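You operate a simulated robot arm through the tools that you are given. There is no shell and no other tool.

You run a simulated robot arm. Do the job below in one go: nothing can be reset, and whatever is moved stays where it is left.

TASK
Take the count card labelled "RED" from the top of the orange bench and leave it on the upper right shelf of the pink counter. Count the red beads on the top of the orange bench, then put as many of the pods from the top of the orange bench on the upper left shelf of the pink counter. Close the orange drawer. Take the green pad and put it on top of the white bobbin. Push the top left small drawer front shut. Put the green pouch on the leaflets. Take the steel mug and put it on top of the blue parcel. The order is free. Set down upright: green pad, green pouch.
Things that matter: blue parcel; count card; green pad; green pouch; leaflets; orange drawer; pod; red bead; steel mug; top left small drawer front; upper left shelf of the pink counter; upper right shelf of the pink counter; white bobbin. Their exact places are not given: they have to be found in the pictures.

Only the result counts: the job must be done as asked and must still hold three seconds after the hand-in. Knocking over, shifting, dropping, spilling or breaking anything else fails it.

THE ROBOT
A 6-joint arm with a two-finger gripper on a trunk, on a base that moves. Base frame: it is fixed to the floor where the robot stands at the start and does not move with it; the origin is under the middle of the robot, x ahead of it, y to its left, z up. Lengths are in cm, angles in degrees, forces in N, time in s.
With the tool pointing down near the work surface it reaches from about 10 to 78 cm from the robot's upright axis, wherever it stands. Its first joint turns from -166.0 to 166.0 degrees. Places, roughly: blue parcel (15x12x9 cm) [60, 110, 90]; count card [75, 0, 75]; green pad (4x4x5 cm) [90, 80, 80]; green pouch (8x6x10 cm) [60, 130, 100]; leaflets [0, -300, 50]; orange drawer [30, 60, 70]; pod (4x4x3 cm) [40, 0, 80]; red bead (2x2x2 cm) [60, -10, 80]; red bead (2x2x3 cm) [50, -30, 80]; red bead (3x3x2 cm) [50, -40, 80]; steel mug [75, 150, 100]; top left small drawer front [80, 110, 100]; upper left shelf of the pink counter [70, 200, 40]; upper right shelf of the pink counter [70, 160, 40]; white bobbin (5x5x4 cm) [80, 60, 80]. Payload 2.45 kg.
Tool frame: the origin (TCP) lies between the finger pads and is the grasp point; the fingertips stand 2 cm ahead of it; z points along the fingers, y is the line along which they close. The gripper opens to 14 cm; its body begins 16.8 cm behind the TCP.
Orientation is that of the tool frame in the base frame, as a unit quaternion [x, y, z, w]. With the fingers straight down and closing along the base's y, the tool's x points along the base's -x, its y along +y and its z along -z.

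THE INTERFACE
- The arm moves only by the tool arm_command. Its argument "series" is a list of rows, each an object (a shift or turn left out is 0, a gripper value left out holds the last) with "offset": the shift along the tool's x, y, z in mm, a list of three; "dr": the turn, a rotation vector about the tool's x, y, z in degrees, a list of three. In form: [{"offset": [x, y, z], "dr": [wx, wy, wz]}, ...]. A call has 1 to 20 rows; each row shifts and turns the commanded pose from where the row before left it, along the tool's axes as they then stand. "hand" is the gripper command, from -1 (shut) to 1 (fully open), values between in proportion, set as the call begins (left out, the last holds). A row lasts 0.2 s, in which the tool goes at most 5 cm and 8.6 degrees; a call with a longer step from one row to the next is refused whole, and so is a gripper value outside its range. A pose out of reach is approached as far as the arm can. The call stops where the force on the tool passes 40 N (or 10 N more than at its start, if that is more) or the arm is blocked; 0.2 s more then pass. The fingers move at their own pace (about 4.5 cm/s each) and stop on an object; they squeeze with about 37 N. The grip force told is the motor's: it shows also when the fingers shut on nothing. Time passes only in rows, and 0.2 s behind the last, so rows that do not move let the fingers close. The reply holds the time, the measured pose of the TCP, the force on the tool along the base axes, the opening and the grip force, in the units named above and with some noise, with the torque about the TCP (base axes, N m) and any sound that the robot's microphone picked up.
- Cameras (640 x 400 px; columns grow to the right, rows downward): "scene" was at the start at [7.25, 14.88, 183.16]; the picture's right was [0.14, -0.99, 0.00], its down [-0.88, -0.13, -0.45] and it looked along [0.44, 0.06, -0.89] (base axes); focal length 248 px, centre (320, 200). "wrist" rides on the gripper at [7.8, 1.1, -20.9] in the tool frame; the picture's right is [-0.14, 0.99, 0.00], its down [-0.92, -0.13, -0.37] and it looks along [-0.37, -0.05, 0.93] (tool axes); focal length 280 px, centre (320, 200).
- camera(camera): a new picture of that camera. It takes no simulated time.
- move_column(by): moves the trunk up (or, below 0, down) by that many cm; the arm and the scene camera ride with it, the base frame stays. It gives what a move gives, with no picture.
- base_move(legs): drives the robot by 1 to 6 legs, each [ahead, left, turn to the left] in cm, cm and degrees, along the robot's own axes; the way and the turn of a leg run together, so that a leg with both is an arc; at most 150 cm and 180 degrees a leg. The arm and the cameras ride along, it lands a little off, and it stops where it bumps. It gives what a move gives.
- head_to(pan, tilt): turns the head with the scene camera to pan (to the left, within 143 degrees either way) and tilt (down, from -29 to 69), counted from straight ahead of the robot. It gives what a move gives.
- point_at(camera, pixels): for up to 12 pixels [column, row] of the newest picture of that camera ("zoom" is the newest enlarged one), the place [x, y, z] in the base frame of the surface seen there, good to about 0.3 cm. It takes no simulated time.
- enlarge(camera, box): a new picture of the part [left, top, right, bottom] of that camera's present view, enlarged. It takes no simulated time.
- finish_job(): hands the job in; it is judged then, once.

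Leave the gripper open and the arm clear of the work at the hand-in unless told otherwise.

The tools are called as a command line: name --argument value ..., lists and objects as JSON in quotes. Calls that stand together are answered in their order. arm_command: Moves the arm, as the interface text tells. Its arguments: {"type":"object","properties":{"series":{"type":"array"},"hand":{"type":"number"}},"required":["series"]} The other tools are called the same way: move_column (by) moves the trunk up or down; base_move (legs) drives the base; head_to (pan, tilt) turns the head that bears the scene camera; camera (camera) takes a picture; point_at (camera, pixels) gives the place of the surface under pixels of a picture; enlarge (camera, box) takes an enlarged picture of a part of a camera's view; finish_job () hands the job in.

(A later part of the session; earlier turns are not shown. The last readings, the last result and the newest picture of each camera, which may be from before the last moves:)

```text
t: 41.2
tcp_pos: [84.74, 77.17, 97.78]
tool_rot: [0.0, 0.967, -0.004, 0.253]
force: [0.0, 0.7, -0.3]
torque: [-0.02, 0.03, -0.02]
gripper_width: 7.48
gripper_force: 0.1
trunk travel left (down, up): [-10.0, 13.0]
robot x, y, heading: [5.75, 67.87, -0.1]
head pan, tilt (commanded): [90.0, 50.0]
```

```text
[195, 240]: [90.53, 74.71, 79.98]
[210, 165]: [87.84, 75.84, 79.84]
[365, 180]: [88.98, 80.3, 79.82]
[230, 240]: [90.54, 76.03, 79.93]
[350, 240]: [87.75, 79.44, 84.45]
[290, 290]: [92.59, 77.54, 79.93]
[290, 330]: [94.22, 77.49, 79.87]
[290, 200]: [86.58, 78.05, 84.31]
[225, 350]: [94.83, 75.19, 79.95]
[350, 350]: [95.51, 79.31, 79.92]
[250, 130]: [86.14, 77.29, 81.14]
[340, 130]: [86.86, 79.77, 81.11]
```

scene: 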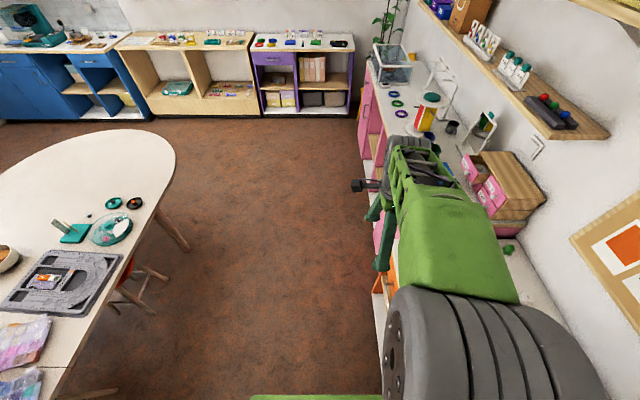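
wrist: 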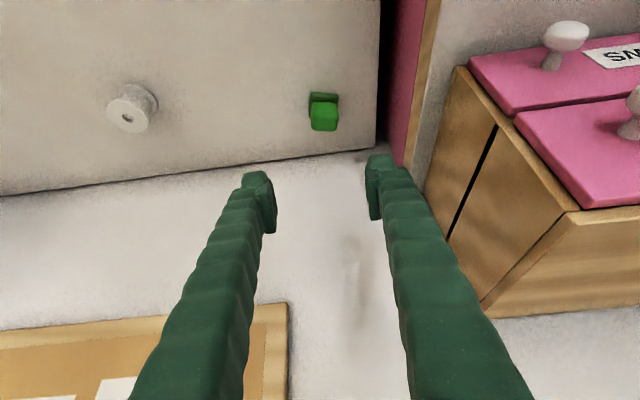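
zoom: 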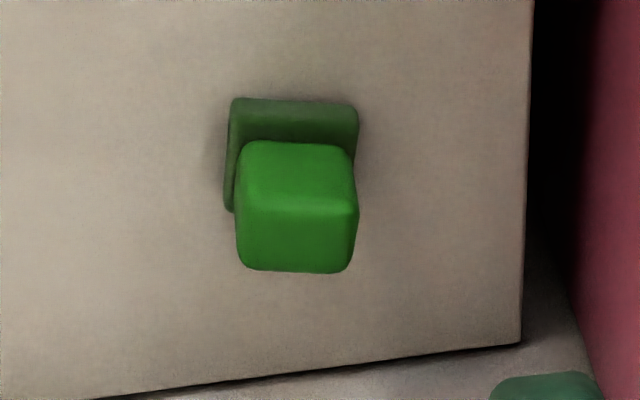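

The pad has a 4 cm base plate (top z≈81.2) and a narrower block above (top ≈84.8), centre ≈ (88.2, 78.0). I go down to TCP z≈83.8 around the block.

arm_command --series '[{"offset": [9.6, 2, 34.7]}, {"offset": [9.6, 2, 34.7]}, {"offset": [9.6, 2, 34.7]}, {"offset": [9.6, 2, 34.7]}, {"offset": [0, 0, 0]}]'

camera --camera "wrist"

```text
t: 42.4
tcp_pos: [88.14, 77.83, 83.9]
tool_rot: [-0.002, 0.968, -0.004, 0.253]
force: [0.3, -0.8, 0.5]
torque: [-0.01, 0.0, 0.03]
gripper_width: 7.5
gripper_force: 0.0
trunk travel left (down, up): [-10.0, 13.0]
robot x, y, heading: [5.13, 68.17, -0.1]
head pan, tilt (commanded): [90.0, 50.0]
```

```text
taken
```

wrist: 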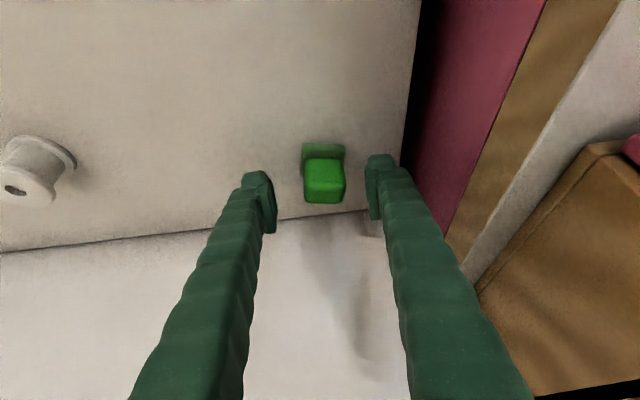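

The pad stands between the fingers. I close the gripper.

arm_command --series '[{"offset": [0, 0, 0]}, {"offset": [0, 0, 0]}, {"offset": [0, 0, 0]}, {"offset": [0, 0, 0]}, {"offset": [0, 0, 0]}, {"offset": [0, 0, 0]}]' --hand -1

camera --camera "wrist"

```text
t: 43.8
tcp_pos: [88.17, 77.72, 84.07]
tool_rot: [-0.001, 0.967, -0.004, 0.253]
force: [-0.7, 0.2, -1.0]
torque: [0.01, -0.02, 0.03]
gripper_width: 3.21
gripper_force: 36.6
trunk travel left (down, up): [-10.0, 13.0]
robot x, y, heading: [6.0, 67.85, -0.2]
head pan, tilt (commanded): [90.0, 50.0]
```

```text
taken
```

wrist: 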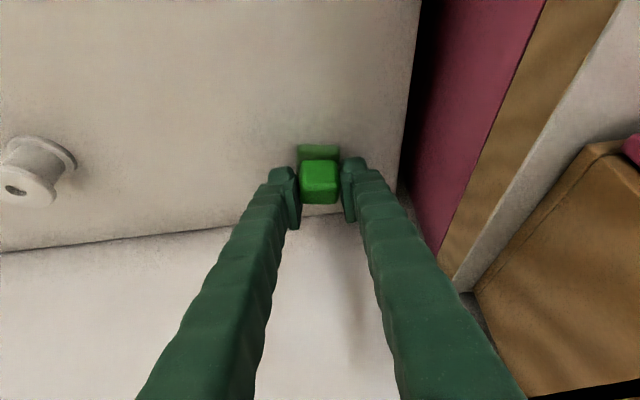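

Held at 3.2 cm. I lift 7 cm straight up and re-measure the bobbin.

arm_command --series '[{"offset": [-9.8, 0, -17.4]}, {"offset": [-9.8, 0, -17.4]}, {"offset": [-14.7, 0, -26.1]}, {"offset": [0, 0, 0]}]'

camera --camera "wrist"

enlarge --camera "wrist" --box '[60, 80, 220, 190]'

```text
t: 44.8
tcp_pos: [87.92, 77.82, 90.83]
tool_rot: [-0.001, 0.968, -0.005, 0.253]
force: [0.1, 0.1, 0.2]
torque: [0.0, 0.0, 0.04]
gripper_width: 3.16
gripper_force: 36.8
trunk travel left (down, up): [-10.0, 13.0]
robot x, y, heading: [5.42, 67.7, -0.3]
head pan, tilt (commanded): [90.0, 50.0]
```

```text
taken
```

wrist: 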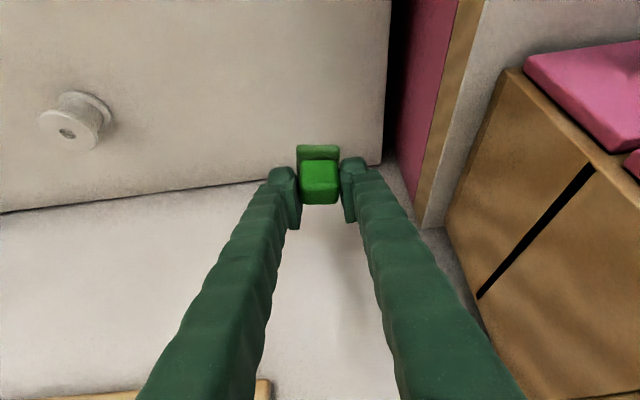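

```text
3.64 times, centred on (140, 135) of wrist
```

zoom: 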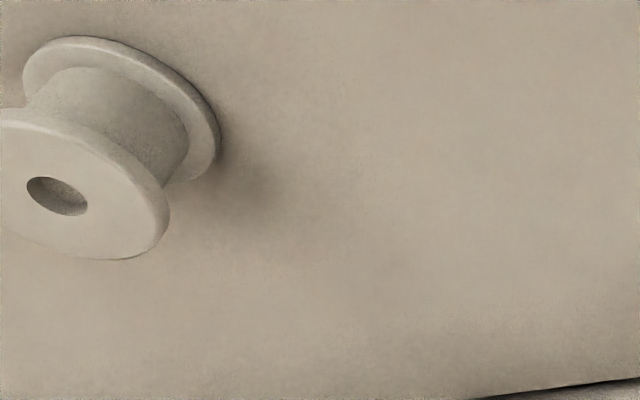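

point_at --camera "zoom" --pixels '[[20, 195], [95, 200], [57, 165], [57, 228], [5, 120], [158, 225], [110, 250], [100, 150], [10, 235]]'

point_at --camera "wrist" --pixels '[[42, 122], [94, 140], [60, 115], [80, 146], [319, 165], [319, 180], [319, 197], [305, 180], [334, 180], [319, 150], [300, 150], [337, 150]]'

```text
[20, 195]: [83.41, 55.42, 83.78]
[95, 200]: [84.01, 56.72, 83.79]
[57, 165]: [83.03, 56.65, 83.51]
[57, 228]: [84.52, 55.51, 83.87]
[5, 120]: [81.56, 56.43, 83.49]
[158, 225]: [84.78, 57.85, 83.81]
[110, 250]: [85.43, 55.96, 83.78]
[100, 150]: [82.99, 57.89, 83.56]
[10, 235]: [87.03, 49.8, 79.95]
```

```text
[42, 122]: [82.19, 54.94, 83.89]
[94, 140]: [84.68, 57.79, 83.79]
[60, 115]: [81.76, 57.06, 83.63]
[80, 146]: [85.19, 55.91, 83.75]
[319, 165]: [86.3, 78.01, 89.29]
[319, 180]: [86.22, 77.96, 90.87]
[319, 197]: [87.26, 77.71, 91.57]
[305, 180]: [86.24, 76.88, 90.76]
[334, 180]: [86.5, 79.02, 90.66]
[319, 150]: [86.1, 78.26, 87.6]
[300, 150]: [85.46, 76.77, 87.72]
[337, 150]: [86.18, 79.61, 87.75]
```

Bobbin centre ≈ (83.7, 56.1), top 83.75; pad centre matches the TCP. I move sideways over the bobbin.

arm_command --series '[{"offset": [7.5, -43.6, -4.2]}, {"offset": [7.5, -43.6, -4.2]}, {"offset": [7.5, -43.6, -4.2]}, {"offset": [7.5, -43.6, -4.2]}, {"offset": [7.5, -43.6, -4.2]}, {"offset": [0, 0, 0]}, {"offset": [0, 0, 0]}]'

camera --camera "wrist"

enlarge --camera "wrist" --box '[260, 90, 380, 220]'

```text
t: 46.4
tcp_pos: [83.67, 58.2, 90.88]
tool_rot: [0.001, 0.968, -0.005, 0.253]
force: [-0.5, 0.1, -1.1]
torque: [-0.04, 0.01, -0.01]
gripper_width: 3.1
gripper_force: 36.7
out of reach, approached as far as the arm can: row 3, 4
trunk travel left (down, up): [-10.0, 13.0]
robot x, y, heading: [5.61, 67.79, -0.4]
head pan, tilt (commanded): [90.0, 50.0]
```

```text
taken
```

wrist: 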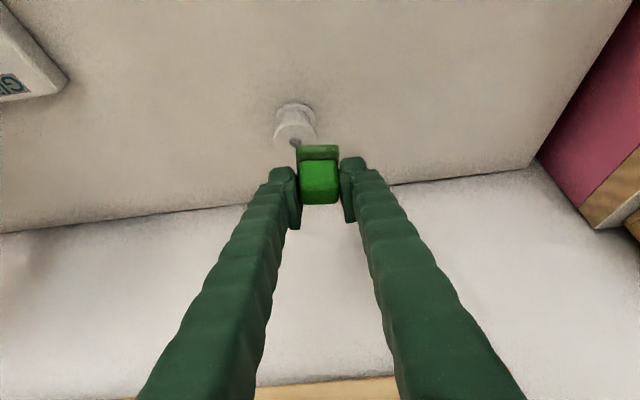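

```text
3.08 times, centred on (320, 155) of wrist
```

zoom: 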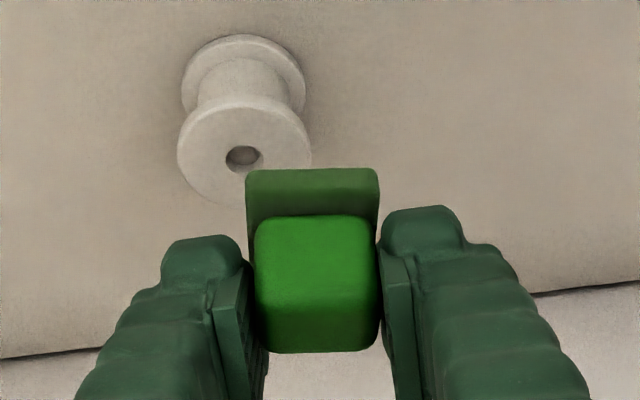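

It's at y=58.2 (some rows limited). I add about −2.1 cm in y.

arm_command --series '[{"offset": [0, -21, 0]}, {"offset": [0, 0, 0]}, {"offset": [0, 0, 0]}]'

camera --camera "wrist"

enlarge --camera "wrist" --box '[260, 90, 380, 220]'

```text
t: 47.2
tcp_pos: [83.59, 56.03, 90.89]
tool_rot: [-0.001, 0.967, -0.005, 0.253]
force: [0.2, -1.1, -0.1]
torque: [0.03, 0.0, 0.0]
gripper_width: 3.08
gripper_force: 36.8
trunk travel left (down, up): [-10.0, 13.0]
robot x, y, heading: [5.46, 67.61, -0.0]
head pan, tilt (commanded): [90.0, 50.0]
```

```text
taken
```

wrist: 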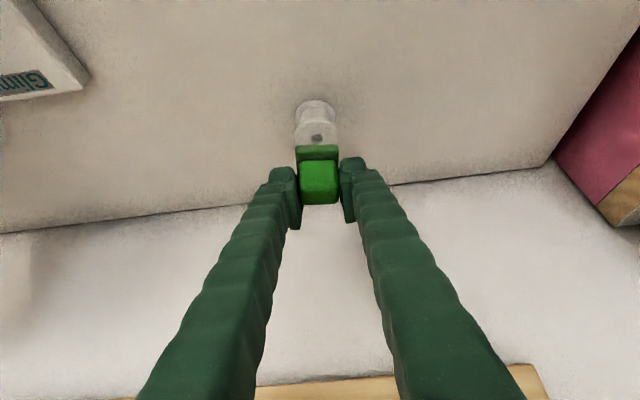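

```text
3.08 times, centred on (320, 155) of wrist
```

zoom: 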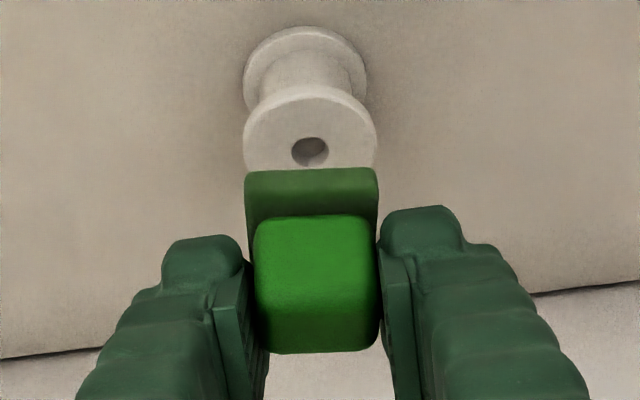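

point_at --camera "zoom" --pixels '[[312, 180], [255, 180], [370, 180], [312, 240], [312, 320], [285, 150], [335, 150], [310, 130], [250, 130], [370, 130], [310, 95]]'

```text
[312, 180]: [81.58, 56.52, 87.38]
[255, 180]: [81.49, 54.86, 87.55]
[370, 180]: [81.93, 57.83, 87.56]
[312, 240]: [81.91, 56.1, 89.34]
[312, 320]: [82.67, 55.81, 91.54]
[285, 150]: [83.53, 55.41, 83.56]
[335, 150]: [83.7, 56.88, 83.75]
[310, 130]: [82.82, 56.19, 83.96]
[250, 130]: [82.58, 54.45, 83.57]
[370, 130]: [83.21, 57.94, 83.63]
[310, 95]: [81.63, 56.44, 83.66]
```

Alignment is good. I lower about 2.9 cm, then feel for contact.

arm_command --series '[{"offset": [4.7, -1.5, 8.4]}, {"offset": [4.7, 0, 8.4]}, {"offset": [4.7, 0, 8.4]}, {"offset": [0, 0, 0]}]'

enlarge --camera "wrist" --box '[260, 90, 380, 220]'

```text
t: 48.2
tcp_pos: [83.71, 55.91, 88.03]
tool_rot: [-0.001, 0.968, -0.005, 0.253]
force: [0.1, -0.8, -0.4]
torque: [0.05, 0.02, -0.01]
gripper_width: 3.04
gripper_force: 36.7
trunk travel left (down, up): [-10.0, 13.0]
robot x, y, heading: [5.41, 68.1, -0.1]
head pan, tilt (commanded): [90.0, 50.0]
```

```text
3.08 times, centred on (320, 155) of wrist
```

zoom: 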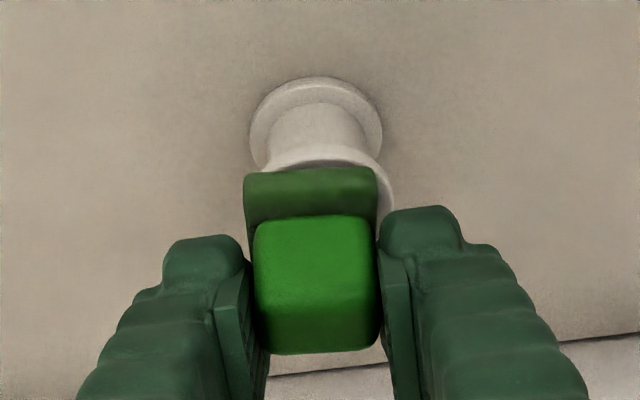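

point_at --camera "zoom" --pixels '[[265, 163], [300, 152], [340, 152], [375, 163], [388, 185], [252, 180], [312, 178], [370, 175], [255, 130], [378, 130], [250, 210], [373, 205]]'

```text
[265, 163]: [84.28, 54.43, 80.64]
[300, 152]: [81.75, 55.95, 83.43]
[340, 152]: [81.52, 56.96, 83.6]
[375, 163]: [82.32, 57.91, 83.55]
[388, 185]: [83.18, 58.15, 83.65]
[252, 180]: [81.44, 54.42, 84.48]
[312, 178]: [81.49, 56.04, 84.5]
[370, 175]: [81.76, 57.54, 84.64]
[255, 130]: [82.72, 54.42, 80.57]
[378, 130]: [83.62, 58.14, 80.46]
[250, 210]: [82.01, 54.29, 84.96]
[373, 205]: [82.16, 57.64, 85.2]
```

Pad centre y≈56.0, bobbin ≈56.25: I shift +2 mm and lower in small steps.

arm_command --series '[{"offset": [0, 2, 0]}, {"offset": [0.5, 0, 0.9]}, {"offset": [0.5, 0, 0.9]}, {"offset": [0, 0, 0]}]'

```text
t: 49.2
tcp_pos: [83.59, 56.06, 87.79]
tool_rot: [-0.001, 0.967, -0.005, 0.253]
force: [-0.2, 0.6, 0.4]
torque: [0.02, 0.0, -0.01]
gripper_width: 2.98
gripper_force: 36.6
trunk travel left (down, up): [-10.0, 13.0]
robot x, y, heading: [5.59, 68.0, -0.3]
head pan, tilt (commanded): [90.0, 50.0]
```

arm_command --series '[{"offset": [0.5, 0, 0.9]}, {"offset": [0, 0, 0]}]'

enlarge --camera "wrist" --box '[260, 90, 380, 220]'

```text
t: 49.8
tcp_pos: [83.62, 56.03, 87.66]
tool_rot: [0.0, 0.967, -0.004, 0.253]
force: [1.0, -0.7, 1.2]
torque: [0.02, -0.01, -0.01]
gripper_width: 2.99
gripper_force: 37.1
trunk travel left (down, up): [-10.0, 13.0]
robot x, y, heading: [5.72, 67.97, -0.1]
head pan, tilt (commanded): [90.0, 50.0]
```

```text
3.08 times, centred on (320, 155) of wrist
```

zoom: 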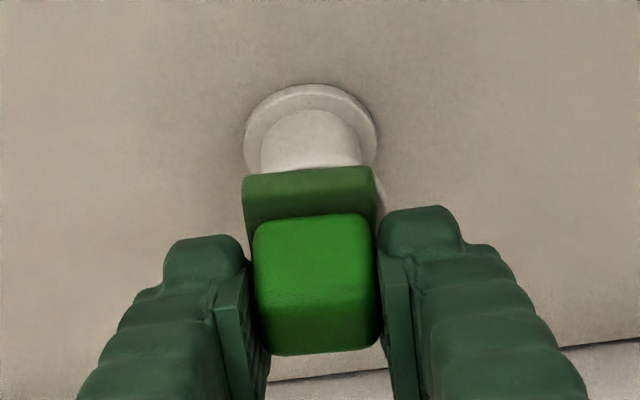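

arm_command --series '[{"offset": [0.5, 0, 0.9]}, {"offset": [0, 0, 0]}]'

point_at --camera "zoom" --pixels '[[312, 180], [255, 182], [370, 178], [250, 130], [372, 130], [310, 95], [312, 250], [312, 330], [385, 195]]'

```text
t: 50.4
tcp_pos: [83.57, 56.14, 87.72]
tool_rot: [-0.001, 0.967, -0.004, 0.254]
force: [0.2, -0.9, 7.4]
torque: [0.01, -0.01, -0.01]
gripper_width: 2.98
gripper_force: 36.9
trunk travel left (down, up): [-10.0, 13.0]
robot x, y, heading: [5.77, 67.61, -0.4]
head pan, tilt (commanded): [90.0, 50.0]
```

```text
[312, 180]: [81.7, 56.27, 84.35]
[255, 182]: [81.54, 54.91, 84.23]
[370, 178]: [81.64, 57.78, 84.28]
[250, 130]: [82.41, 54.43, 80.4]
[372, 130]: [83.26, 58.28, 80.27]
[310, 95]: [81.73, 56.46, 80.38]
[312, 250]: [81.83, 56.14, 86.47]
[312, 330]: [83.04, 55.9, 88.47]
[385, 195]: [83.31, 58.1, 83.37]
```

Contact force of 7 N: the pad rests on the bobbin. I open the gripper.

arm_command --series '[{"offset": [0, 0, 0]}, {"offset": [0, 0, 0]}, {"offset": [0, 0, 0]}, {"offset": [0, 0, 0]}]' --hand 0.0

camera --camera "wrist"

```text
t: 51.4
tcp_pos: [83.59, 56.08, 87.68]
tool_rot: [0.0, 0.968, -0.005, 0.253]
force: [0.2, -0.8, -0.3]
torque: [-0.01, 0.03, 0.0]
gripper_width: 7.01
gripper_force: 0.0
trunk travel left (down, up): [-10.0, 13.0]
robot x, y, heading: [5.53, 67.72, -0.5]
head pan, tilt (commanded): [90.0, 50.0]
```

```text
taken
```

wrist: 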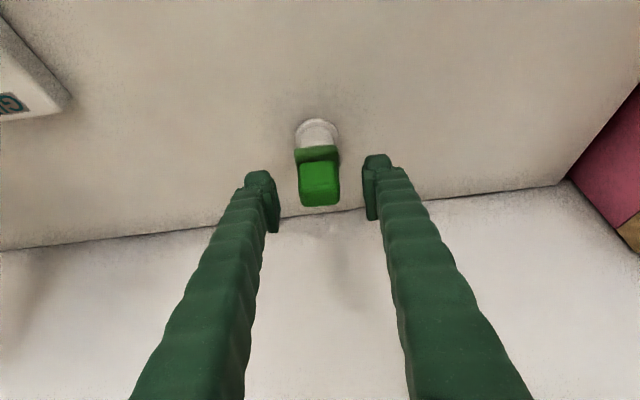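

The pad stands on the bobbin. I retreat along the tool axis.

arm_command --series '[{"offset": [0, 0, -30]}, {"offset": [0, 0, -40]}, {"offset": [0, 0, -50]}, {"offset": [0, 0, -50]}, {"offset": [0, 0, -50]}, {"offset": [0, 0, -50]}, {"offset": [0, 0, 0]}]'

camera --camera "wrist"

enlarge --camera "wrist" --box '[270, 110, 370, 200]'

```text
t: 53.0
tcp_pos: [70.41, 56.48, 111.43]
tool_rot: [0.0, 0.967, -0.004, 0.253]
force: [0.2, -0.4, -0.1]
torque: [-0.02, 0.02, -0.01]
gripper_width: 7.0
gripper_force: 0.1
trunk travel left (down, up): [-10.0, 13.0]
robot x, y, heading: [5.8, 67.51, -0.1]
head pan, tilt (commanded): [90.0, 50.0]
```

```text
taken
```

wrist: 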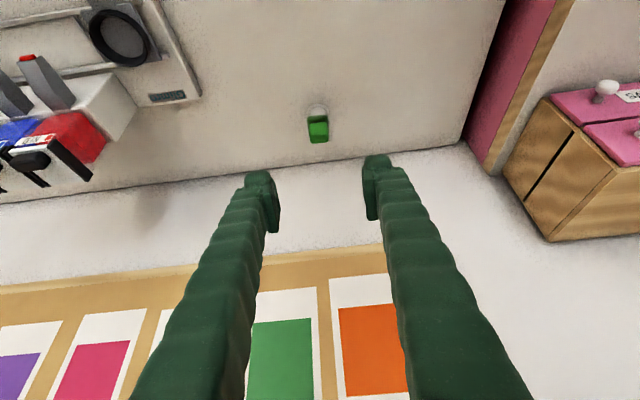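

```text
4.44 times, centred on (320, 155) of wrist
```

zoom: 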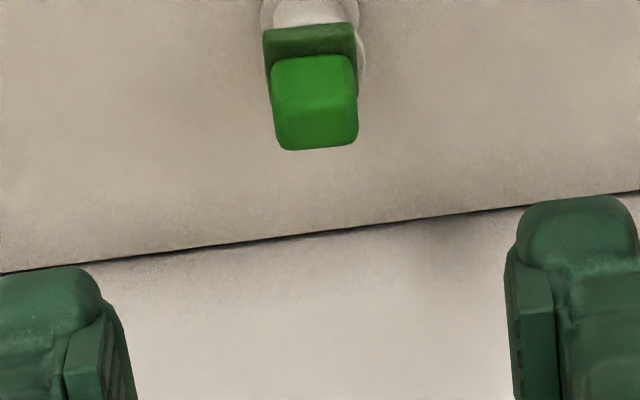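

The pad sits well on the bobbin. Next the small drawer: I turn the tool back to vertical, pull the arm in, and drive left along the counter.

arm_command --series '[{"offset": [0, 0, -45], "dr": [0, 7.4, 0]}, {"offset": [0, 0, -45], "dr": [0, 7.4, 0]}, {"offset": [0, 0, -45], "dr": [0, 7.4, 0]}, {"offset": [0, 0, -45], "dr": [0, 7.2, 0]}, {"offset": [45, 0, 0]}, {"offset": [45, 0, 0]}, {"offset": [0, 0, 0]}]' --hand -1

base_move --legs '[[0, 45, 0]]'

head_to --pan 15 --tilt 55

camera --camera "scene"

camera --camera "wrist"

```text
t: 54.6
tcp_pos: [52.25, 52.74, 120.93]
tool_rot: [-0.014, 0.992, 0.098, 0.075]
force: [0.4, -0.3, -1.3]
torque: [0.01, 0.03, -0.02]
gripper_width: 0.0
gripper_force: 29.5
out of reach, approached as far as the arm can: row 1, 2, 3, 4
trunk travel left (down, up): [-10.0, 13.0]
robot x, y, heading: [5.76, 67.87, -0.1]
head pan, tilt (commanded): [90.0, 50.0]
```

```text
t: 59.0
tcp_pos: [52.41, 97.73, 120.84]
tool_rot: [-0.011, 0.993, 0.096, 0.075]
force: [-0.4, -0.3, -0.2]
torque: [0.0, 0.05, 0.02]
gripper_width: 0.01
gripper_force: 29.1
trunk travel left (down, up): [-10.0, 13.0]
robot x, y, heading: [5.83, 112.75, -0.4]
head pan, tilt (commanded): [90.0, 50.0]
```

```text
t: 60.5
tcp_pos: [52.39, 97.52, 120.93]
tool_rot: [-0.01, 0.992, 0.096, 0.075]
force: [0.4, -1.0, 1.1]
torque: [-0.02, 0.01, 0.0]
gripper_width: 0.0
gripper_force: 29.8
trunk travel left (down, up): [-10.0, 13.0]
robot x, y, heading: [6.04, 113.13, -0.4]
head pan, tilt (commanded): [15.0, 55.0]
```

```text
taken
```

scene: 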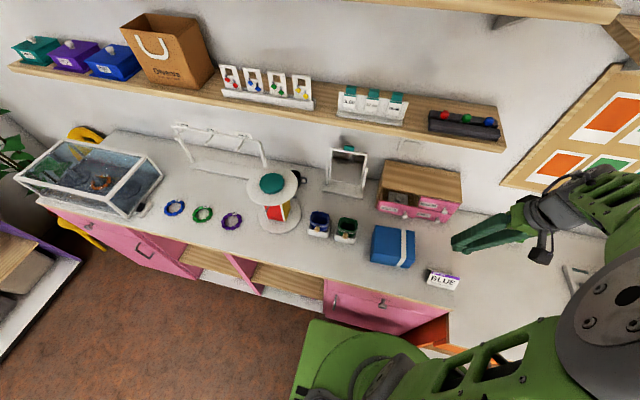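

```text
taken
```

wrist: 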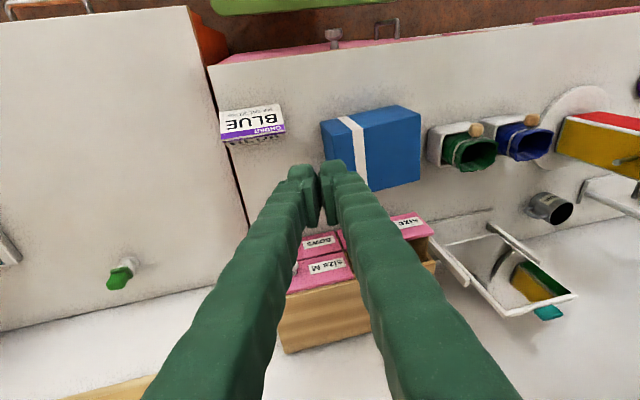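

The tool came out a bit skewed; I correct the orientation and look at the drawer with both cameras.

arm_command --series '[{"dr": [5.5, 4.3, 0.57]}, {"dr": [5.5, 4.3, 0.57]}, {"offset": [0, 0, 0]}]'

enlarge --camera "scene" --box '[340, 140, 500, 300]'

camera --camera "wrist"

```text
t: 61.3
tcp_pos: [52.43, 97.59, 120.07]
tool_rot: [-0.008, 0.994, 0.088, 0.071]
force: [0.1, 0.7, 0.1]
torque: [-0.01, 0.02, -0.03]
gripper_width: 0.0
gripper_force: 30.0
out of reach, approached as far as the arm can: row 1, 2
trunk travel left (down, up): [-10.0, 13.0]
robot x, y, heading: [5.58, 112.41, -0.5]
head pan, tilt (commanded): [15.0, 55.0]
```

```text
2.50 times, centred on (420, 220) of scene
```

zoom: 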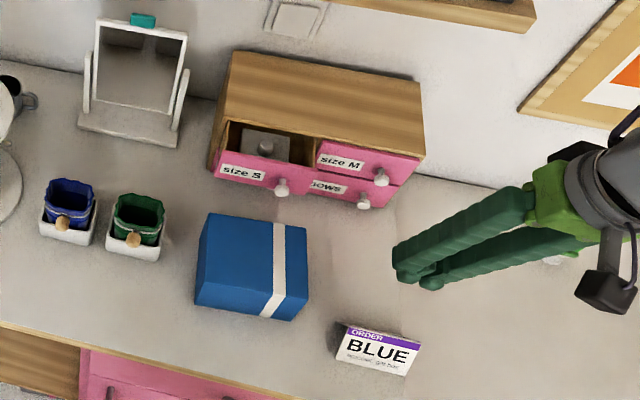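

```text
taken
```

wrist: 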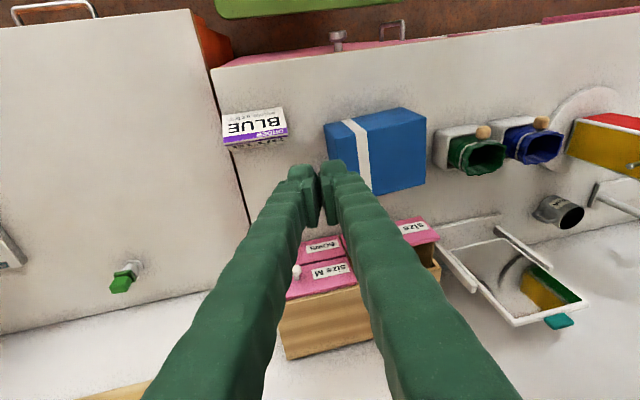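

Rotation was limited here. I move the hand to straight ahead of the robot, where earlier poses worked, and then correct the turn.

arm_command --series '[{"offset": [0, 40, -10]}, {"offset": [0, 40, -10]}, {"offset": [0, 40, -10]}, {"offset": [0, 40, -10]}, {"offset": [0, 40, -10]}, {"dr": [5.5, 4.3, 0.57]}, {"dr": [4.7, 3.8, 0.4]}, {"offset": [0, 0, 0]}]'

camera --camera "wrist"

```text
t: 63.1
tcp_pos: [50.98, 115.45, 126.64]
tool_rot: [-0.01, 0.991, 0.109, 0.076]
force: [-0.3, 0.4, 0.6]
torque: [0.0, 0.0, 0.0]
gripper_width: 0.01
gripper_force: 29.3
out of reach, approached as far as the arm can: row 3, 4, 5, 6, 7
trunk travel left (down, up): [-10.0, 13.0]
robot x, y, heading: [5.87, 112.34, -0.7]
head pan, tilt (commanded): [15.0, 55.0]
```

```text
taken
```

wrist: 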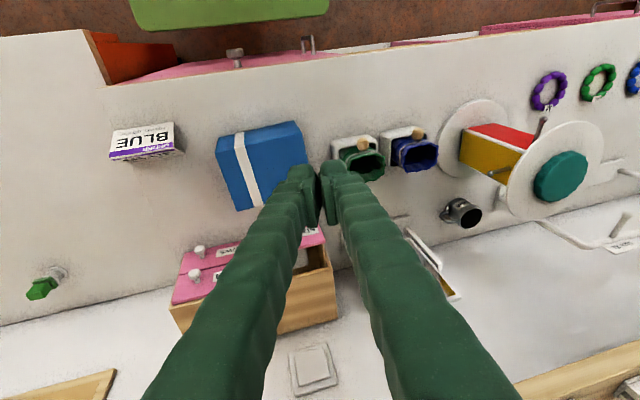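

I look at the arm's posture with the head camera.

head_to --pan -20 --tilt 45

camera --camera "scene"

```text
t: 64.1
tcp_pos: [51.09, 115.48, 126.75]
tool_rot: [-0.009, 0.991, 0.11, 0.076]
force: [0.3, -0.3, -0.2]
torque: [0.01, 0.01, -0.02]
gripper_width: 0.01
gripper_force: 29.4
trunk travel left (down, up): [-10.0, 13.0]
robot x, y, heading: [5.66, 112.55, -0.5]
head pan, tilt (commanded): [-20.0, 45.0]
```

```text
taken
```

scene: 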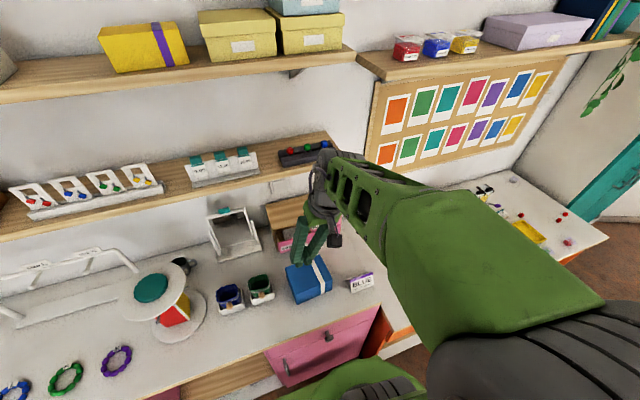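

I lower the hand a little and try the rotation again.

arm_command --series '[{"offset": [0, 0, 40]}, {"offset": [0, 0, 40]}, {"dr": [4.0, 0, 0]}, {"dr": [4.0, 0, 0]}, {"dr": [4.0, 0, 0]}, {"offset": [0, 0, 0]}]'

```text
t: 65.5
tcp_pos: [52.37, 116.75, 118.3]
tool_rot: [-0.008, 0.993, 0.09, 0.081]
force: [0.7, -0.8, 0.4]
torque: [-0.04, -0.01, 0.0]
gripper_width: 0.02
gripper_force: 29.8
out of reach, approached as far as the arm can: row 3, 4, 5
trunk travel left (down, up): [-10.0, 13.0]
robot x, y, heading: [5.72, 112.73, -0.6]
head pan, tilt (commanded): [-20.0, 45.0]
```

I test which turns are possible here.

arm_command --series '[{"dr": [0, 4.0, 0]}, {"dr": [0, 4.0, 0]}, {"offset": [0, 0, 0]}]'

arm_command --series '[{"dr": [0, 0, 5.0]}, {"dr": [0, 0, 5.0]}, {"offset": [0, 0, 0]}]'

```text
t: 66.3
tcp_pos: [51.96, 116.8, 116.94]
tool_rot: [-0.013, 0.994, 0.105, 0.017]
force: [-0.6, 0.8, -0.6]
torque: [-0.03, -0.01, -0.03]
gripper_width: 0.0
gripper_force: 29.5
out of reach, approached as far as the arm can: row 1, 2
trunk travel left (down, up): [-10.0, 13.0]
robot x, y, heading: [5.94, 112.86, -0.3]
head pan, tilt (commanded): [-20.0, 45.0]
```

```text
t: 67.1
tcp_pos: [51.71, 115.99, 115.59]
tool_rot: [0.073, 0.992, 0.103, 0.007]
force: [-0.1, 0.5, 0.4]
torque: [-0.02, 0.0, 0.0]
gripper_width: 0.0
gripper_force: 29.5
out of reach, approached as far as the arm can: row 1, 2
trunk travel left (down, up): [-10.0, 13.0]
robot x, y, heading: [6.1, 112.62, -0.4]
head pan, tilt (commanded): [-20.0, 45.0]
```

Pitch and yaw work; roll about x is stuck. I move the hand to the left front, like the start pose, and retry the roll there.

arm_command --series '[{"offset": [0, 0, -40]}, {"offset": [0, 0, -40]}, {"offset": [20, 40, 0]}, {"offset": [20, 40, 0]}, {"offset": [20, 40, 0]}, {"offset": [20, 40, 0]}, {"offset": [20, 40, 0]}, {"offset": [0, 0, 0]}]'

arm_command --series '[{"dr": [4, 0, 0]}, {"dr": [4, 0, 0]}, {"offset": [0, 0, 0]}]'

```text
t: 68.9
tcp_pos: [44.49, 116.27, 123.25]
tool_rot: [0.071, 0.99, 0.121, 0.01]
force: [0.0, 0.5, 1.3]
torque: [-0.01, -0.02, -0.01]
gripper_width: 0.0
gripper_force: 29.7
out of reach, approached as far as the arm can: row 1, 2, 3, 4, 5, 6, 7
trunk travel left (down, up): [-10.0, 13.0]
robot x, y, heading: [6.1, 112.98, -0.4]
head pan, tilt (commanded): [-20.0, 45.0]
```

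```text
t: 69.7
tcp_pos: [44.58, 116.14, 123.27]
tool_rot: [0.072, 0.99, 0.121, 0.01]
force: [0.2, -0.5, 0.1]
torque: [0.01, -0.01, -0.01]
gripper_width: 0.01
gripper_force: 29.4
out of reach, approached as far as the arm can: row 1, 2
trunk travel left (down, up): [-10.0, 13.0]
robot x, y, heading: [5.58, 112.95, -0.4]
head pan, tilt (commanded): [-20.0, 45.0]
```

Moving left is stuck as well. I test moving right with the roll command combined.

arm_command --series '[{"offset": [0, -40, 0]}, {"offset": [0, -40, 0]}, {"offset": [0, -40, 0]}, {"offset": [0, 0, 0]}]'

camera --camera "scene"

```text
t: 70.7
tcp_pos: [42.98, 104.8, 120.3]
tool_rot: [0.072, 0.989, 0.126, 0.014]
force: [0.3, 0.3, -0.7]
torque: [0.01, 0.01, -0.01]
gripper_width: 0.0
gripper_force: 30.0
out of reach, approached as far as the arm can: row 3
trunk travel left (down, up): [-10.0, 13.0]
robot x, y, heading: [5.66, 112.93, -0.4]
head pan, tilt (commanded): [-20.0, 45.0]
```

```text
taken
```

scene: 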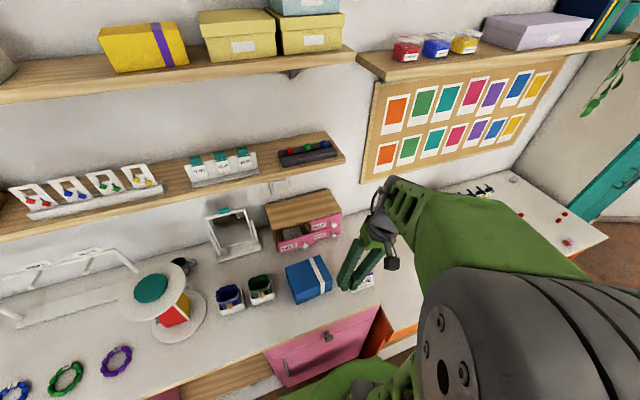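

I enlarge the wrist part of the arm to understand its posture.

enlarge --camera "scene" --box '[300, 140, 560, 320]'

arm_command --series '[{"dr": [8, 0, 0]}, {"dr": [8, 0, 0]}, {"offset": [0, 0, 0]}]'

```text
2.22 times, centred on (430, 230) of scene
```

zoom: 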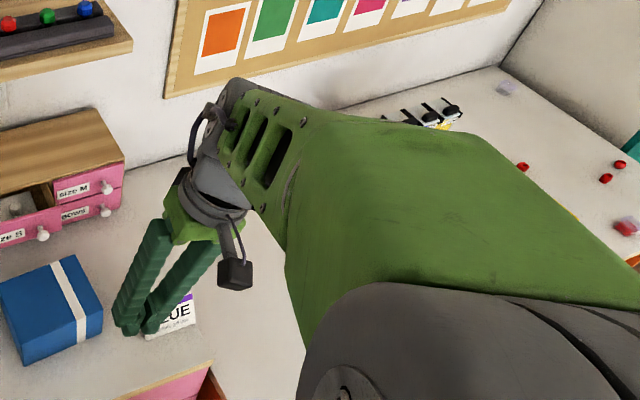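

```text
t: 71.5
tcp_pos: [43.03, 104.85, 120.3]
tool_rot: [0.072, 0.989, 0.127, 0.014]
force: [-0.7, 0.3, -0.2]
torque: [0.02, -0.01, -0.01]
gripper_width: 0.0
gripper_force: 29.6
out of reach, approached as far as the arm can: row 1, 2
trunk travel left (down, up): [-10.0, 13.0]
robot x, y, heading: [5.87, 112.71, -0.1]
head pan, tilt (commanded): [-20.0, 45.0]
```

arm_command --series '[{"dr": [0, 0, -8]}, {"dr": [0, 0, -8]}, {"dr": [0, 0, -8]}, {"offset": [0, 0, 0]}]'

arm_command --series '[{"dr": [-5, 0, 0]}, {"dr": [-5, 0, 0]}, {"offset": [0, 0, 0]}]'

```text
t: 72.5
tcp_pos: [42.83, 104.85, 120.15]
tool_rot: [-0.135, 0.983, 0.121, 0.041]
force: [0.4, 0.2, -0.8]
torque: [0.0, -0.01, 0.01]
gripper_width: 0.0
gripper_force: 28.8
trunk travel left (down, up): [-10.0, 13.0]
robot x, y, heading: [6.01, 112.58, -0.5]
head pan, tilt (commanded): [-20.0, 45.0]
```

```text
t: 73.3
tcp_pos: [42.74, 104.9, 120.22]
tool_rot: [-0.138, 0.968, 0.207, 0.028]
force: [0.7, -0.2, -0.4]
torque: [0.0, 0.03, -0.02]
gripper_width: 0.0
gripper_force: 29.7
trunk travel left (down, up): [-10.0, 13.0]
robot x, y, heading: [6.05, 112.55, -0.4]
head pan, tilt (commanded): [-20.0, 45.0]
```

Roll is free in one direction only: the forearm-roll joint has apparently flipped to its limit near ±166°. To unwind it I need the forearm's direction, so I measure points on it.

camera --camera "scene"

point_at --camera "scene" --pixels '[[395, 190], [420, 205], [445, 215], [470, 225], [500, 245], [530, 262], [490, 280], [385, 225], [375, 240], [520, 300], [325, 140], [600, 270]]'

```text
taken
```

scene: 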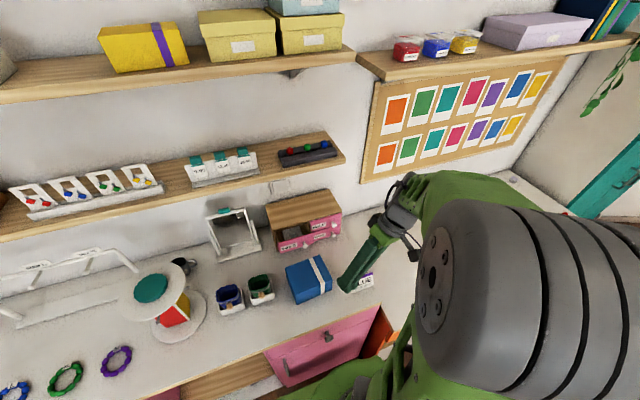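

```text
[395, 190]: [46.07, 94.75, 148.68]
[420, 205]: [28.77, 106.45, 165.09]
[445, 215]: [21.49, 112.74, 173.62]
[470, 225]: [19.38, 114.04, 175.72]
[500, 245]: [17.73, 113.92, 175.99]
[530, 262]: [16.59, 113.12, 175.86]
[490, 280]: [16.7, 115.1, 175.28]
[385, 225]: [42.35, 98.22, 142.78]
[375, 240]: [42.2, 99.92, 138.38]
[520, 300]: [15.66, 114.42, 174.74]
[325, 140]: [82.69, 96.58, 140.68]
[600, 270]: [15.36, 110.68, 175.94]
```

I work out that the wrist passed its straight (singular) pose and flipped the forearm roll. To unwind it safely I drive back right to the free space in front of the bench.

base_move --legs '[[0, -42, 0]]'

head_to --pan -25 --tilt 40

camera --camera "scene"

```text
t: 77.5
tcp_pos: [42.51, 63.05, 120.12]
tool_rot: [-0.138, 0.968, 0.206, 0.028]
force: [-0.1, -0.7, -0.3]
torque: [-0.01, 0.01, -0.02]
gripper_width: 0.01
gripper_force: 28.9
trunk travel left (down, up): [-10.0, 13.0]
robot x, y, heading: [5.43, 70.55, -0.3]
head pan, tilt (commanded): [-20.0, 45.0]
```

```text
t: 78.2
tcp_pos: [42.41, 63.09, 120.26]
tool_rot: [-0.14, 0.968, 0.206, 0.028]
force: [-0.1, 0.4, 0.1]
torque: [0.0, 0.03, -0.02]
gripper_width: 0.0
gripper_force: 29.5
trunk travel left (down, up): [-10.0, 13.0]
robot x, y, heading: [5.93, 70.97, -0.3]
head pan, tilt (commanded): [-25.0, 40.0]
```

```text
taken
```

scene: 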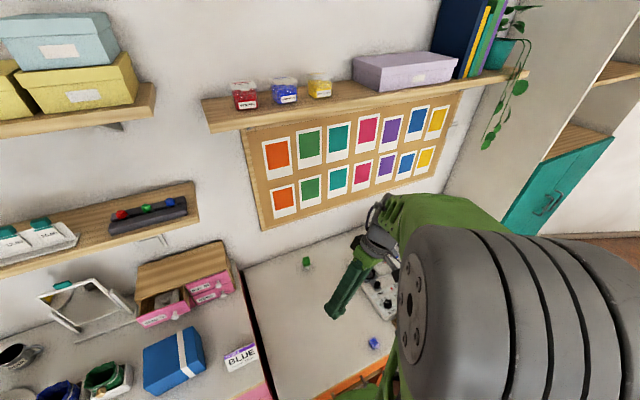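

I stretch the hand forward so that the forearm becomes visible.

arm_command --series '[{"offset": [-38.4, -11.2, 0]}, {"offset": [-38.4, -11.2, 0]}, {"offset": [-38.4, -11.2, 0]}, {"offset": [-38.4, -11.2, 0]}, {"offset": [-38.4, -11.2, 0]}, {"offset": [0, 0, 0]}]'

head_to --pan -5 --tilt 45

camera --camera "scene"

```text
t: 79.6
tcp_pos: [62.56, 63.22, 120.21]
tool_rot: [-0.138, 0.968, 0.206, 0.028]
force: [1.1, -0.4, 0.7]
torque: [0.0, -0.01, 0.0]
gripper_width: 0.0
gripper_force: 29.3
trunk travel left (down, up): [-10.0, 13.0]
robot x, y, heading: [5.73, 70.88, -0.3]
head pan, tilt (commanded): [-25.0, 40.0]
```

```text
t: 80.4
tcp_pos: [62.42, 63.17, 120.2]
tool_rot: [-0.139, 0.968, 0.206, 0.028]
force: [-0.5, 0.2, 0.2]
torque: [-0.01, 0.04, 0.0]
gripper_width: 0.0
gripper_force: 29.5
trunk travel left (down, up): [-10.0, 13.0]
robot x, y, heading: [5.47, 70.9, -0.2]
head pan, tilt (commanded): [-5.0, 45.0]
```

```text
taken
```

scene: 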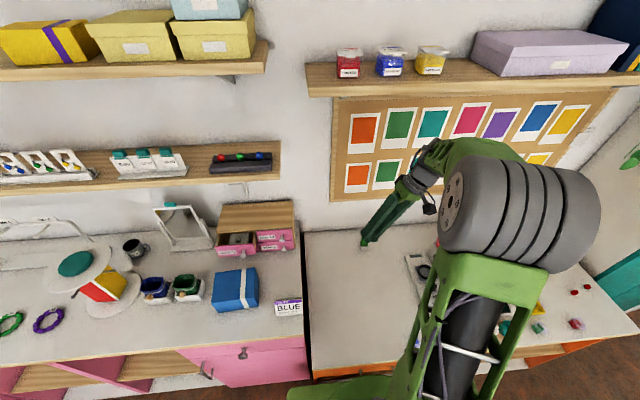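

enlarge --camera "scene" --box '[350, 110, 610, 290]'

point_at --camera "scene" --pixels '[[435, 150], [450, 155], [470, 148], [490, 146], [510, 150], [425, 165], [415, 180], [455, 205], [500, 200], [550, 195], [590, 200], [480, 260]]'

```text
2.22 times, centred on (480, 200) of scene
```

zoom: 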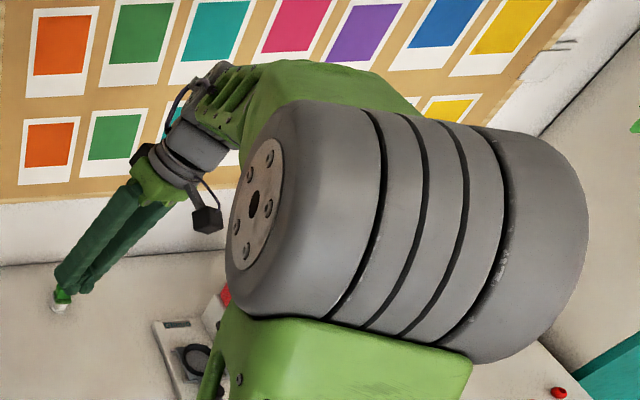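

```text
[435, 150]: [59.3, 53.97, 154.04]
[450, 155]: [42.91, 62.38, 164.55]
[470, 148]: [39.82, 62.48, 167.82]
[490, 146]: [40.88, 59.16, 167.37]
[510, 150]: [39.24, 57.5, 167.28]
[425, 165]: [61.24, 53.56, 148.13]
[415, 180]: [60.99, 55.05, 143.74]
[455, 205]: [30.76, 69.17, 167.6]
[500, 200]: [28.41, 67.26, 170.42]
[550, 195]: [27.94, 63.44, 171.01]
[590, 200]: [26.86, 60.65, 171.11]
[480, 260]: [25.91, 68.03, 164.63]
```

I check the clearance to the shelf above the bench.

point_at --camera "scene" --pixels '[[312, 95], [620, 85], [340, 180], [275, 165], [370, 120]]'

```text
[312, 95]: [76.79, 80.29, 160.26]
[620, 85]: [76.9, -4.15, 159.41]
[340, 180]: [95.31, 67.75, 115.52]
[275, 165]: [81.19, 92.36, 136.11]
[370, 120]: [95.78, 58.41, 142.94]
```

Wall is at x≈96, the shelf at z≈160, x≥77. I retract 15 cm, then bend the tool toward the forearm axis (keeping the wrist centre fixed).

arm_command --series '[{"offset": [36, 10.5, 0]}, {"offset": [36, 10.5, 0]}, {"offset": [36, 10.5, 0]}, {"offset": [36, 10.5, 0]}, {"offset": [0, 0, 0]}, {"offset": [-22.7, -28.5, 0], "dr": [5.63, -4.49, 0]}, {"offset": [-22.7, -28.5, 0], "dr": [5.63, -4.49, 0]}, {"offset": [-22.7, -28.5, 0], "dr": [5.63, -4.49, 0]}, {"offset": [-22.7, -28.5, 0], "dr": [5.63, -4.49, 0]}, {"offset": [-22.7, -28.5, 0], "dr": [5.63, -4.49, 0]}, {"offset": [0, 0, 0]}]'

camera --camera "scene"

```text
t: 82.8
tcp_pos: [61.65, 52.35, 119.99]
tool_rot: [-0.086, 0.965, -0.013, 0.246]
force: [0.7, -0.5, 0.9]
torque: [0.02, -0.01, 0.03]
gripper_width: 0.03
gripper_force: 30.1
trunk travel left (down, up): [-10.0, 13.0]
robot x, y, heading: [5.58, 71.15, -0.3]
head pan, tilt (commanded): [-5.0, 45.0]
```

```text
taken
```

scene: 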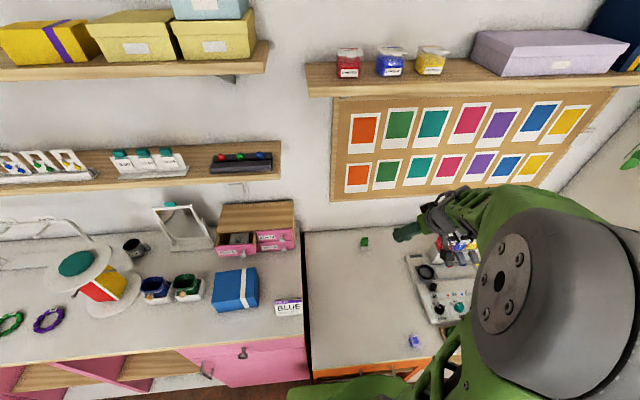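

No limit hit. I refine the forearm direction from this picture.

enlarge --camera "scene" --box '[380, 150, 640, 330]'

point_at --camera "scene" --pixels '[[440, 205], [455, 200], [475, 200], [490, 195], [510, 195], [540, 195], [430, 215], [400, 235], [500, 282], [560, 260], [470, 225], [620, 270]]'

```text
2.22 times, centred on (510, 240) of scene
```

zoom: 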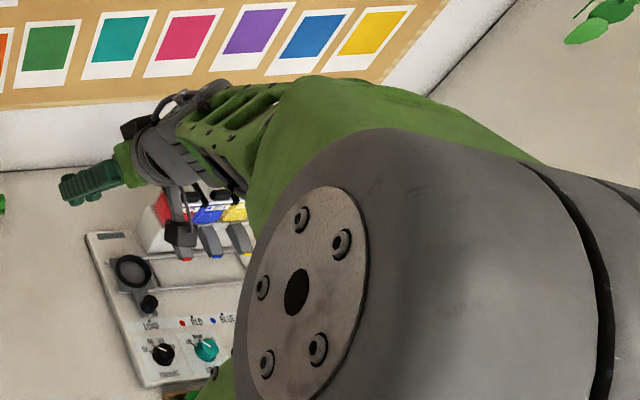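

```text
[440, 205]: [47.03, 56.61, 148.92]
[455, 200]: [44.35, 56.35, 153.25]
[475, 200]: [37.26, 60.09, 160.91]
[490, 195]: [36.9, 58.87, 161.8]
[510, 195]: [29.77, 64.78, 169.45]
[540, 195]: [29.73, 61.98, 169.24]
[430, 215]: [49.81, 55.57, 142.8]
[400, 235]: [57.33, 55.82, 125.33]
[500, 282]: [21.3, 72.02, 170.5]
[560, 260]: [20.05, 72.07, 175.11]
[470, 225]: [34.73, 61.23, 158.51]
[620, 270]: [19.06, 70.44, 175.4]
```

Forearm axis ≈ (0.74,−0.325,−0.59); the tool is 30° from it. Step 2: I turn the tool around the forearm axis by 66° in the free direction.

arm_command --series '[{"offset": [-16.6, 12.7, 0], "dr": [-2.51, -3.28, 7.14]}, {"offset": [-16.6, 12.7, 0], "dr": [-2.51, -3.28, 7.14]}, {"offset": [-16.6, 12.7, 0], "dr": [-2.51, -3.28, 7.14]}, {"offset": [-16.6, 12.7, 0], "dr": [-2.51, -3.28, 7.14]}, {"offset": [-16.6, 12.7, 0], "dr": [-2.51, -3.28, 7.14]}, {"offset": [-16.6, 12.7, 0], "dr": [-2.51, -3.28, 7.14]}, {"offset": [-16.6, 12.7, 0], "dr": [-2.51, -3.28, 7.14]}, {"offset": [-16.6, 12.7, 0], "dr": [-2.51, -3.28, 7.14]}, {"offset": [0, 0, 0]}]'

camera --camera "scene"

```text
t: 84.8
tcp_pos: [72.36, 57.78, 130.41]
tool_rot: [0.34, 0.798, 0.286, 0.408]
force: [0.1, 0.1, -0.7]
torque: [-0.03, 0.0, 0.0]
gripper_width: 0.01
gripper_force: 29.3
trunk travel left (down, up): [-10.0, 13.0]
robot x, y, heading: [5.77, 70.88, -0.4]
head pan, tilt (commanded): [-5.0, 45.0]
```

```text
taken
```

scene: 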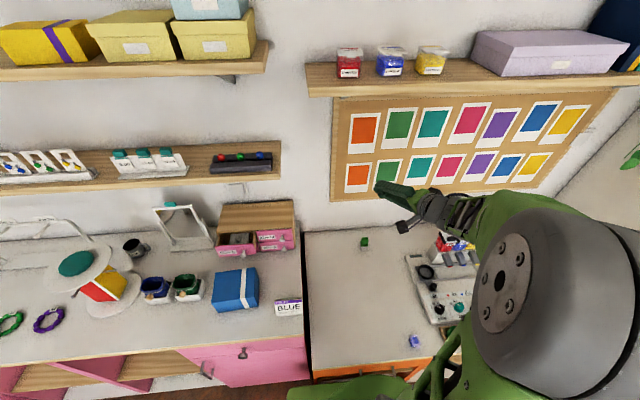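

Good. Step 3: I sweep the tool straight through the forearm axis to the other side (wrist joint through zero).

arm_command --series '[{"offset": [-24.6, -32.2, 0], "dr": [6.36, -4.86, 0]}, {"offset": [-24.6, -32.2, 0], "dr": [6.36, -4.86, 0]}, {"offset": [-24.6, -32.2, 0], "dr": [6.36, -4.86, 0]}, {"offset": [-24.6, -32.2, 0], "dr": [6.36, -4.86, 0]}, {"offset": [-24.6, -32.2, 0], "dr": [6.36, -4.86, 0]}, {"offset": [-24.6, -32.2, 0], "dr": [6.36, -4.86, 0]}, {"offset": [-24.6, -32.2, 0], "dr": [6.36, -4.86, 0]}, {"offset": [-24.6, -32.2, 0], "dr": [6.36, -4.86, 0]}, {"offset": [0, 0, 0]}]'

camera --camera "scene"

```text
t: 86.8
tcp_pos: [60.72, 29.23, 129.41]
tool_rot: [0.552, 0.666, -0.205, 0.458]
force: [0.5, -1.3, 1.0]
torque: [0.0, 0.03, 0.02]
gripper_width: 0.0
gripper_force: 29.7
trunk travel left (down, up): [-10.0, 13.0]
robot x, y, heading: [5.6, 71.19, -0.7]
head pan, tilt (commanded): [-5.0, 45.0]
```

```text
taken
```

scene: 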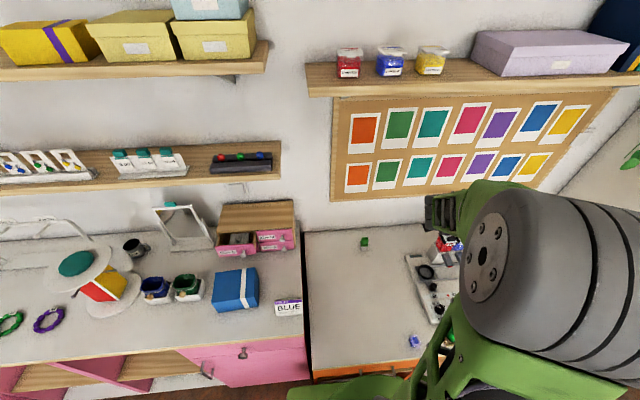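

No limit was hit. Step 4: I turn about the forearm axis by 90° so the tool bends downward.

arm_command --series '[{"offset": [18.5, -13.9, 0], "dr": [2.76, 3.66, 6.81]}, {"offset": [18.5, -13.9, 0], "dr": [2.76, 3.66, 6.81]}, {"offset": [18.5, -13.9, 0], "dr": [2.76, 3.66, 6.81]}, {"offset": [18.5, -13.9, 0], "dr": [2.76, 3.66, 6.81]}, {"offset": [18.5, -13.9, 0], "dr": [2.76, 3.66, 6.81]}, {"offset": [18.5, -13.9, 0], "dr": [2.76, 3.66, 6.81]}, {"offset": [18.5, -13.9, 0], "dr": [2.76, 3.66, 6.81]}, {"offset": [18.5, -13.9, 0], "dr": [2.76, 3.66, 6.81]}, {"offset": [18.5, -13.9, 0], "dr": [2.76, 3.66, 6.81]}, {"offset": [18.5, -13.9, 0], "dr": [2.76, 3.66, 6.81]}, {"offset": [18.5, -13.9, 0], "dr": [2.76, 3.66, 6.81]}, {"offset": [0, 0, 0]}]'

camera --camera "scene"

```text
t: 89.4
tcp_pos: [57.6, 47.96, 113.97]
tool_rot: [0.944, 0.269, 0.108, 0.156]
force: [-0.2, -0.3, 0.4]
torque: [0.02, -0.05, 0.0]
gripper_width: 0.0
gripper_force: 29.2
out of reach, approached as far as the arm can: row 10, 11
trunk travel left (down, up): [-10.0, 13.0]
robot x, y, heading: [5.3, 71.22, -0.3]
head pan, tilt (commanded): [-5.0, 45.0]
```

```text
taken
```

scene: 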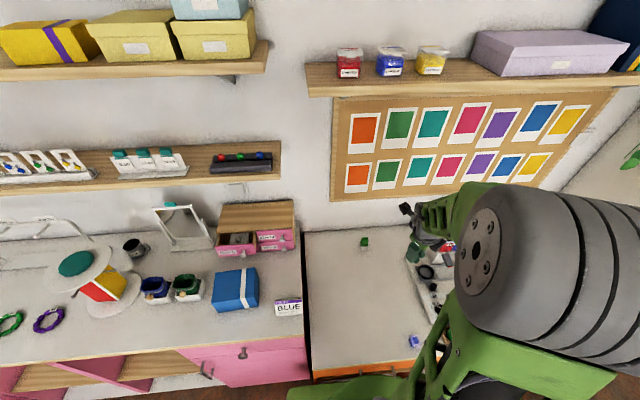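

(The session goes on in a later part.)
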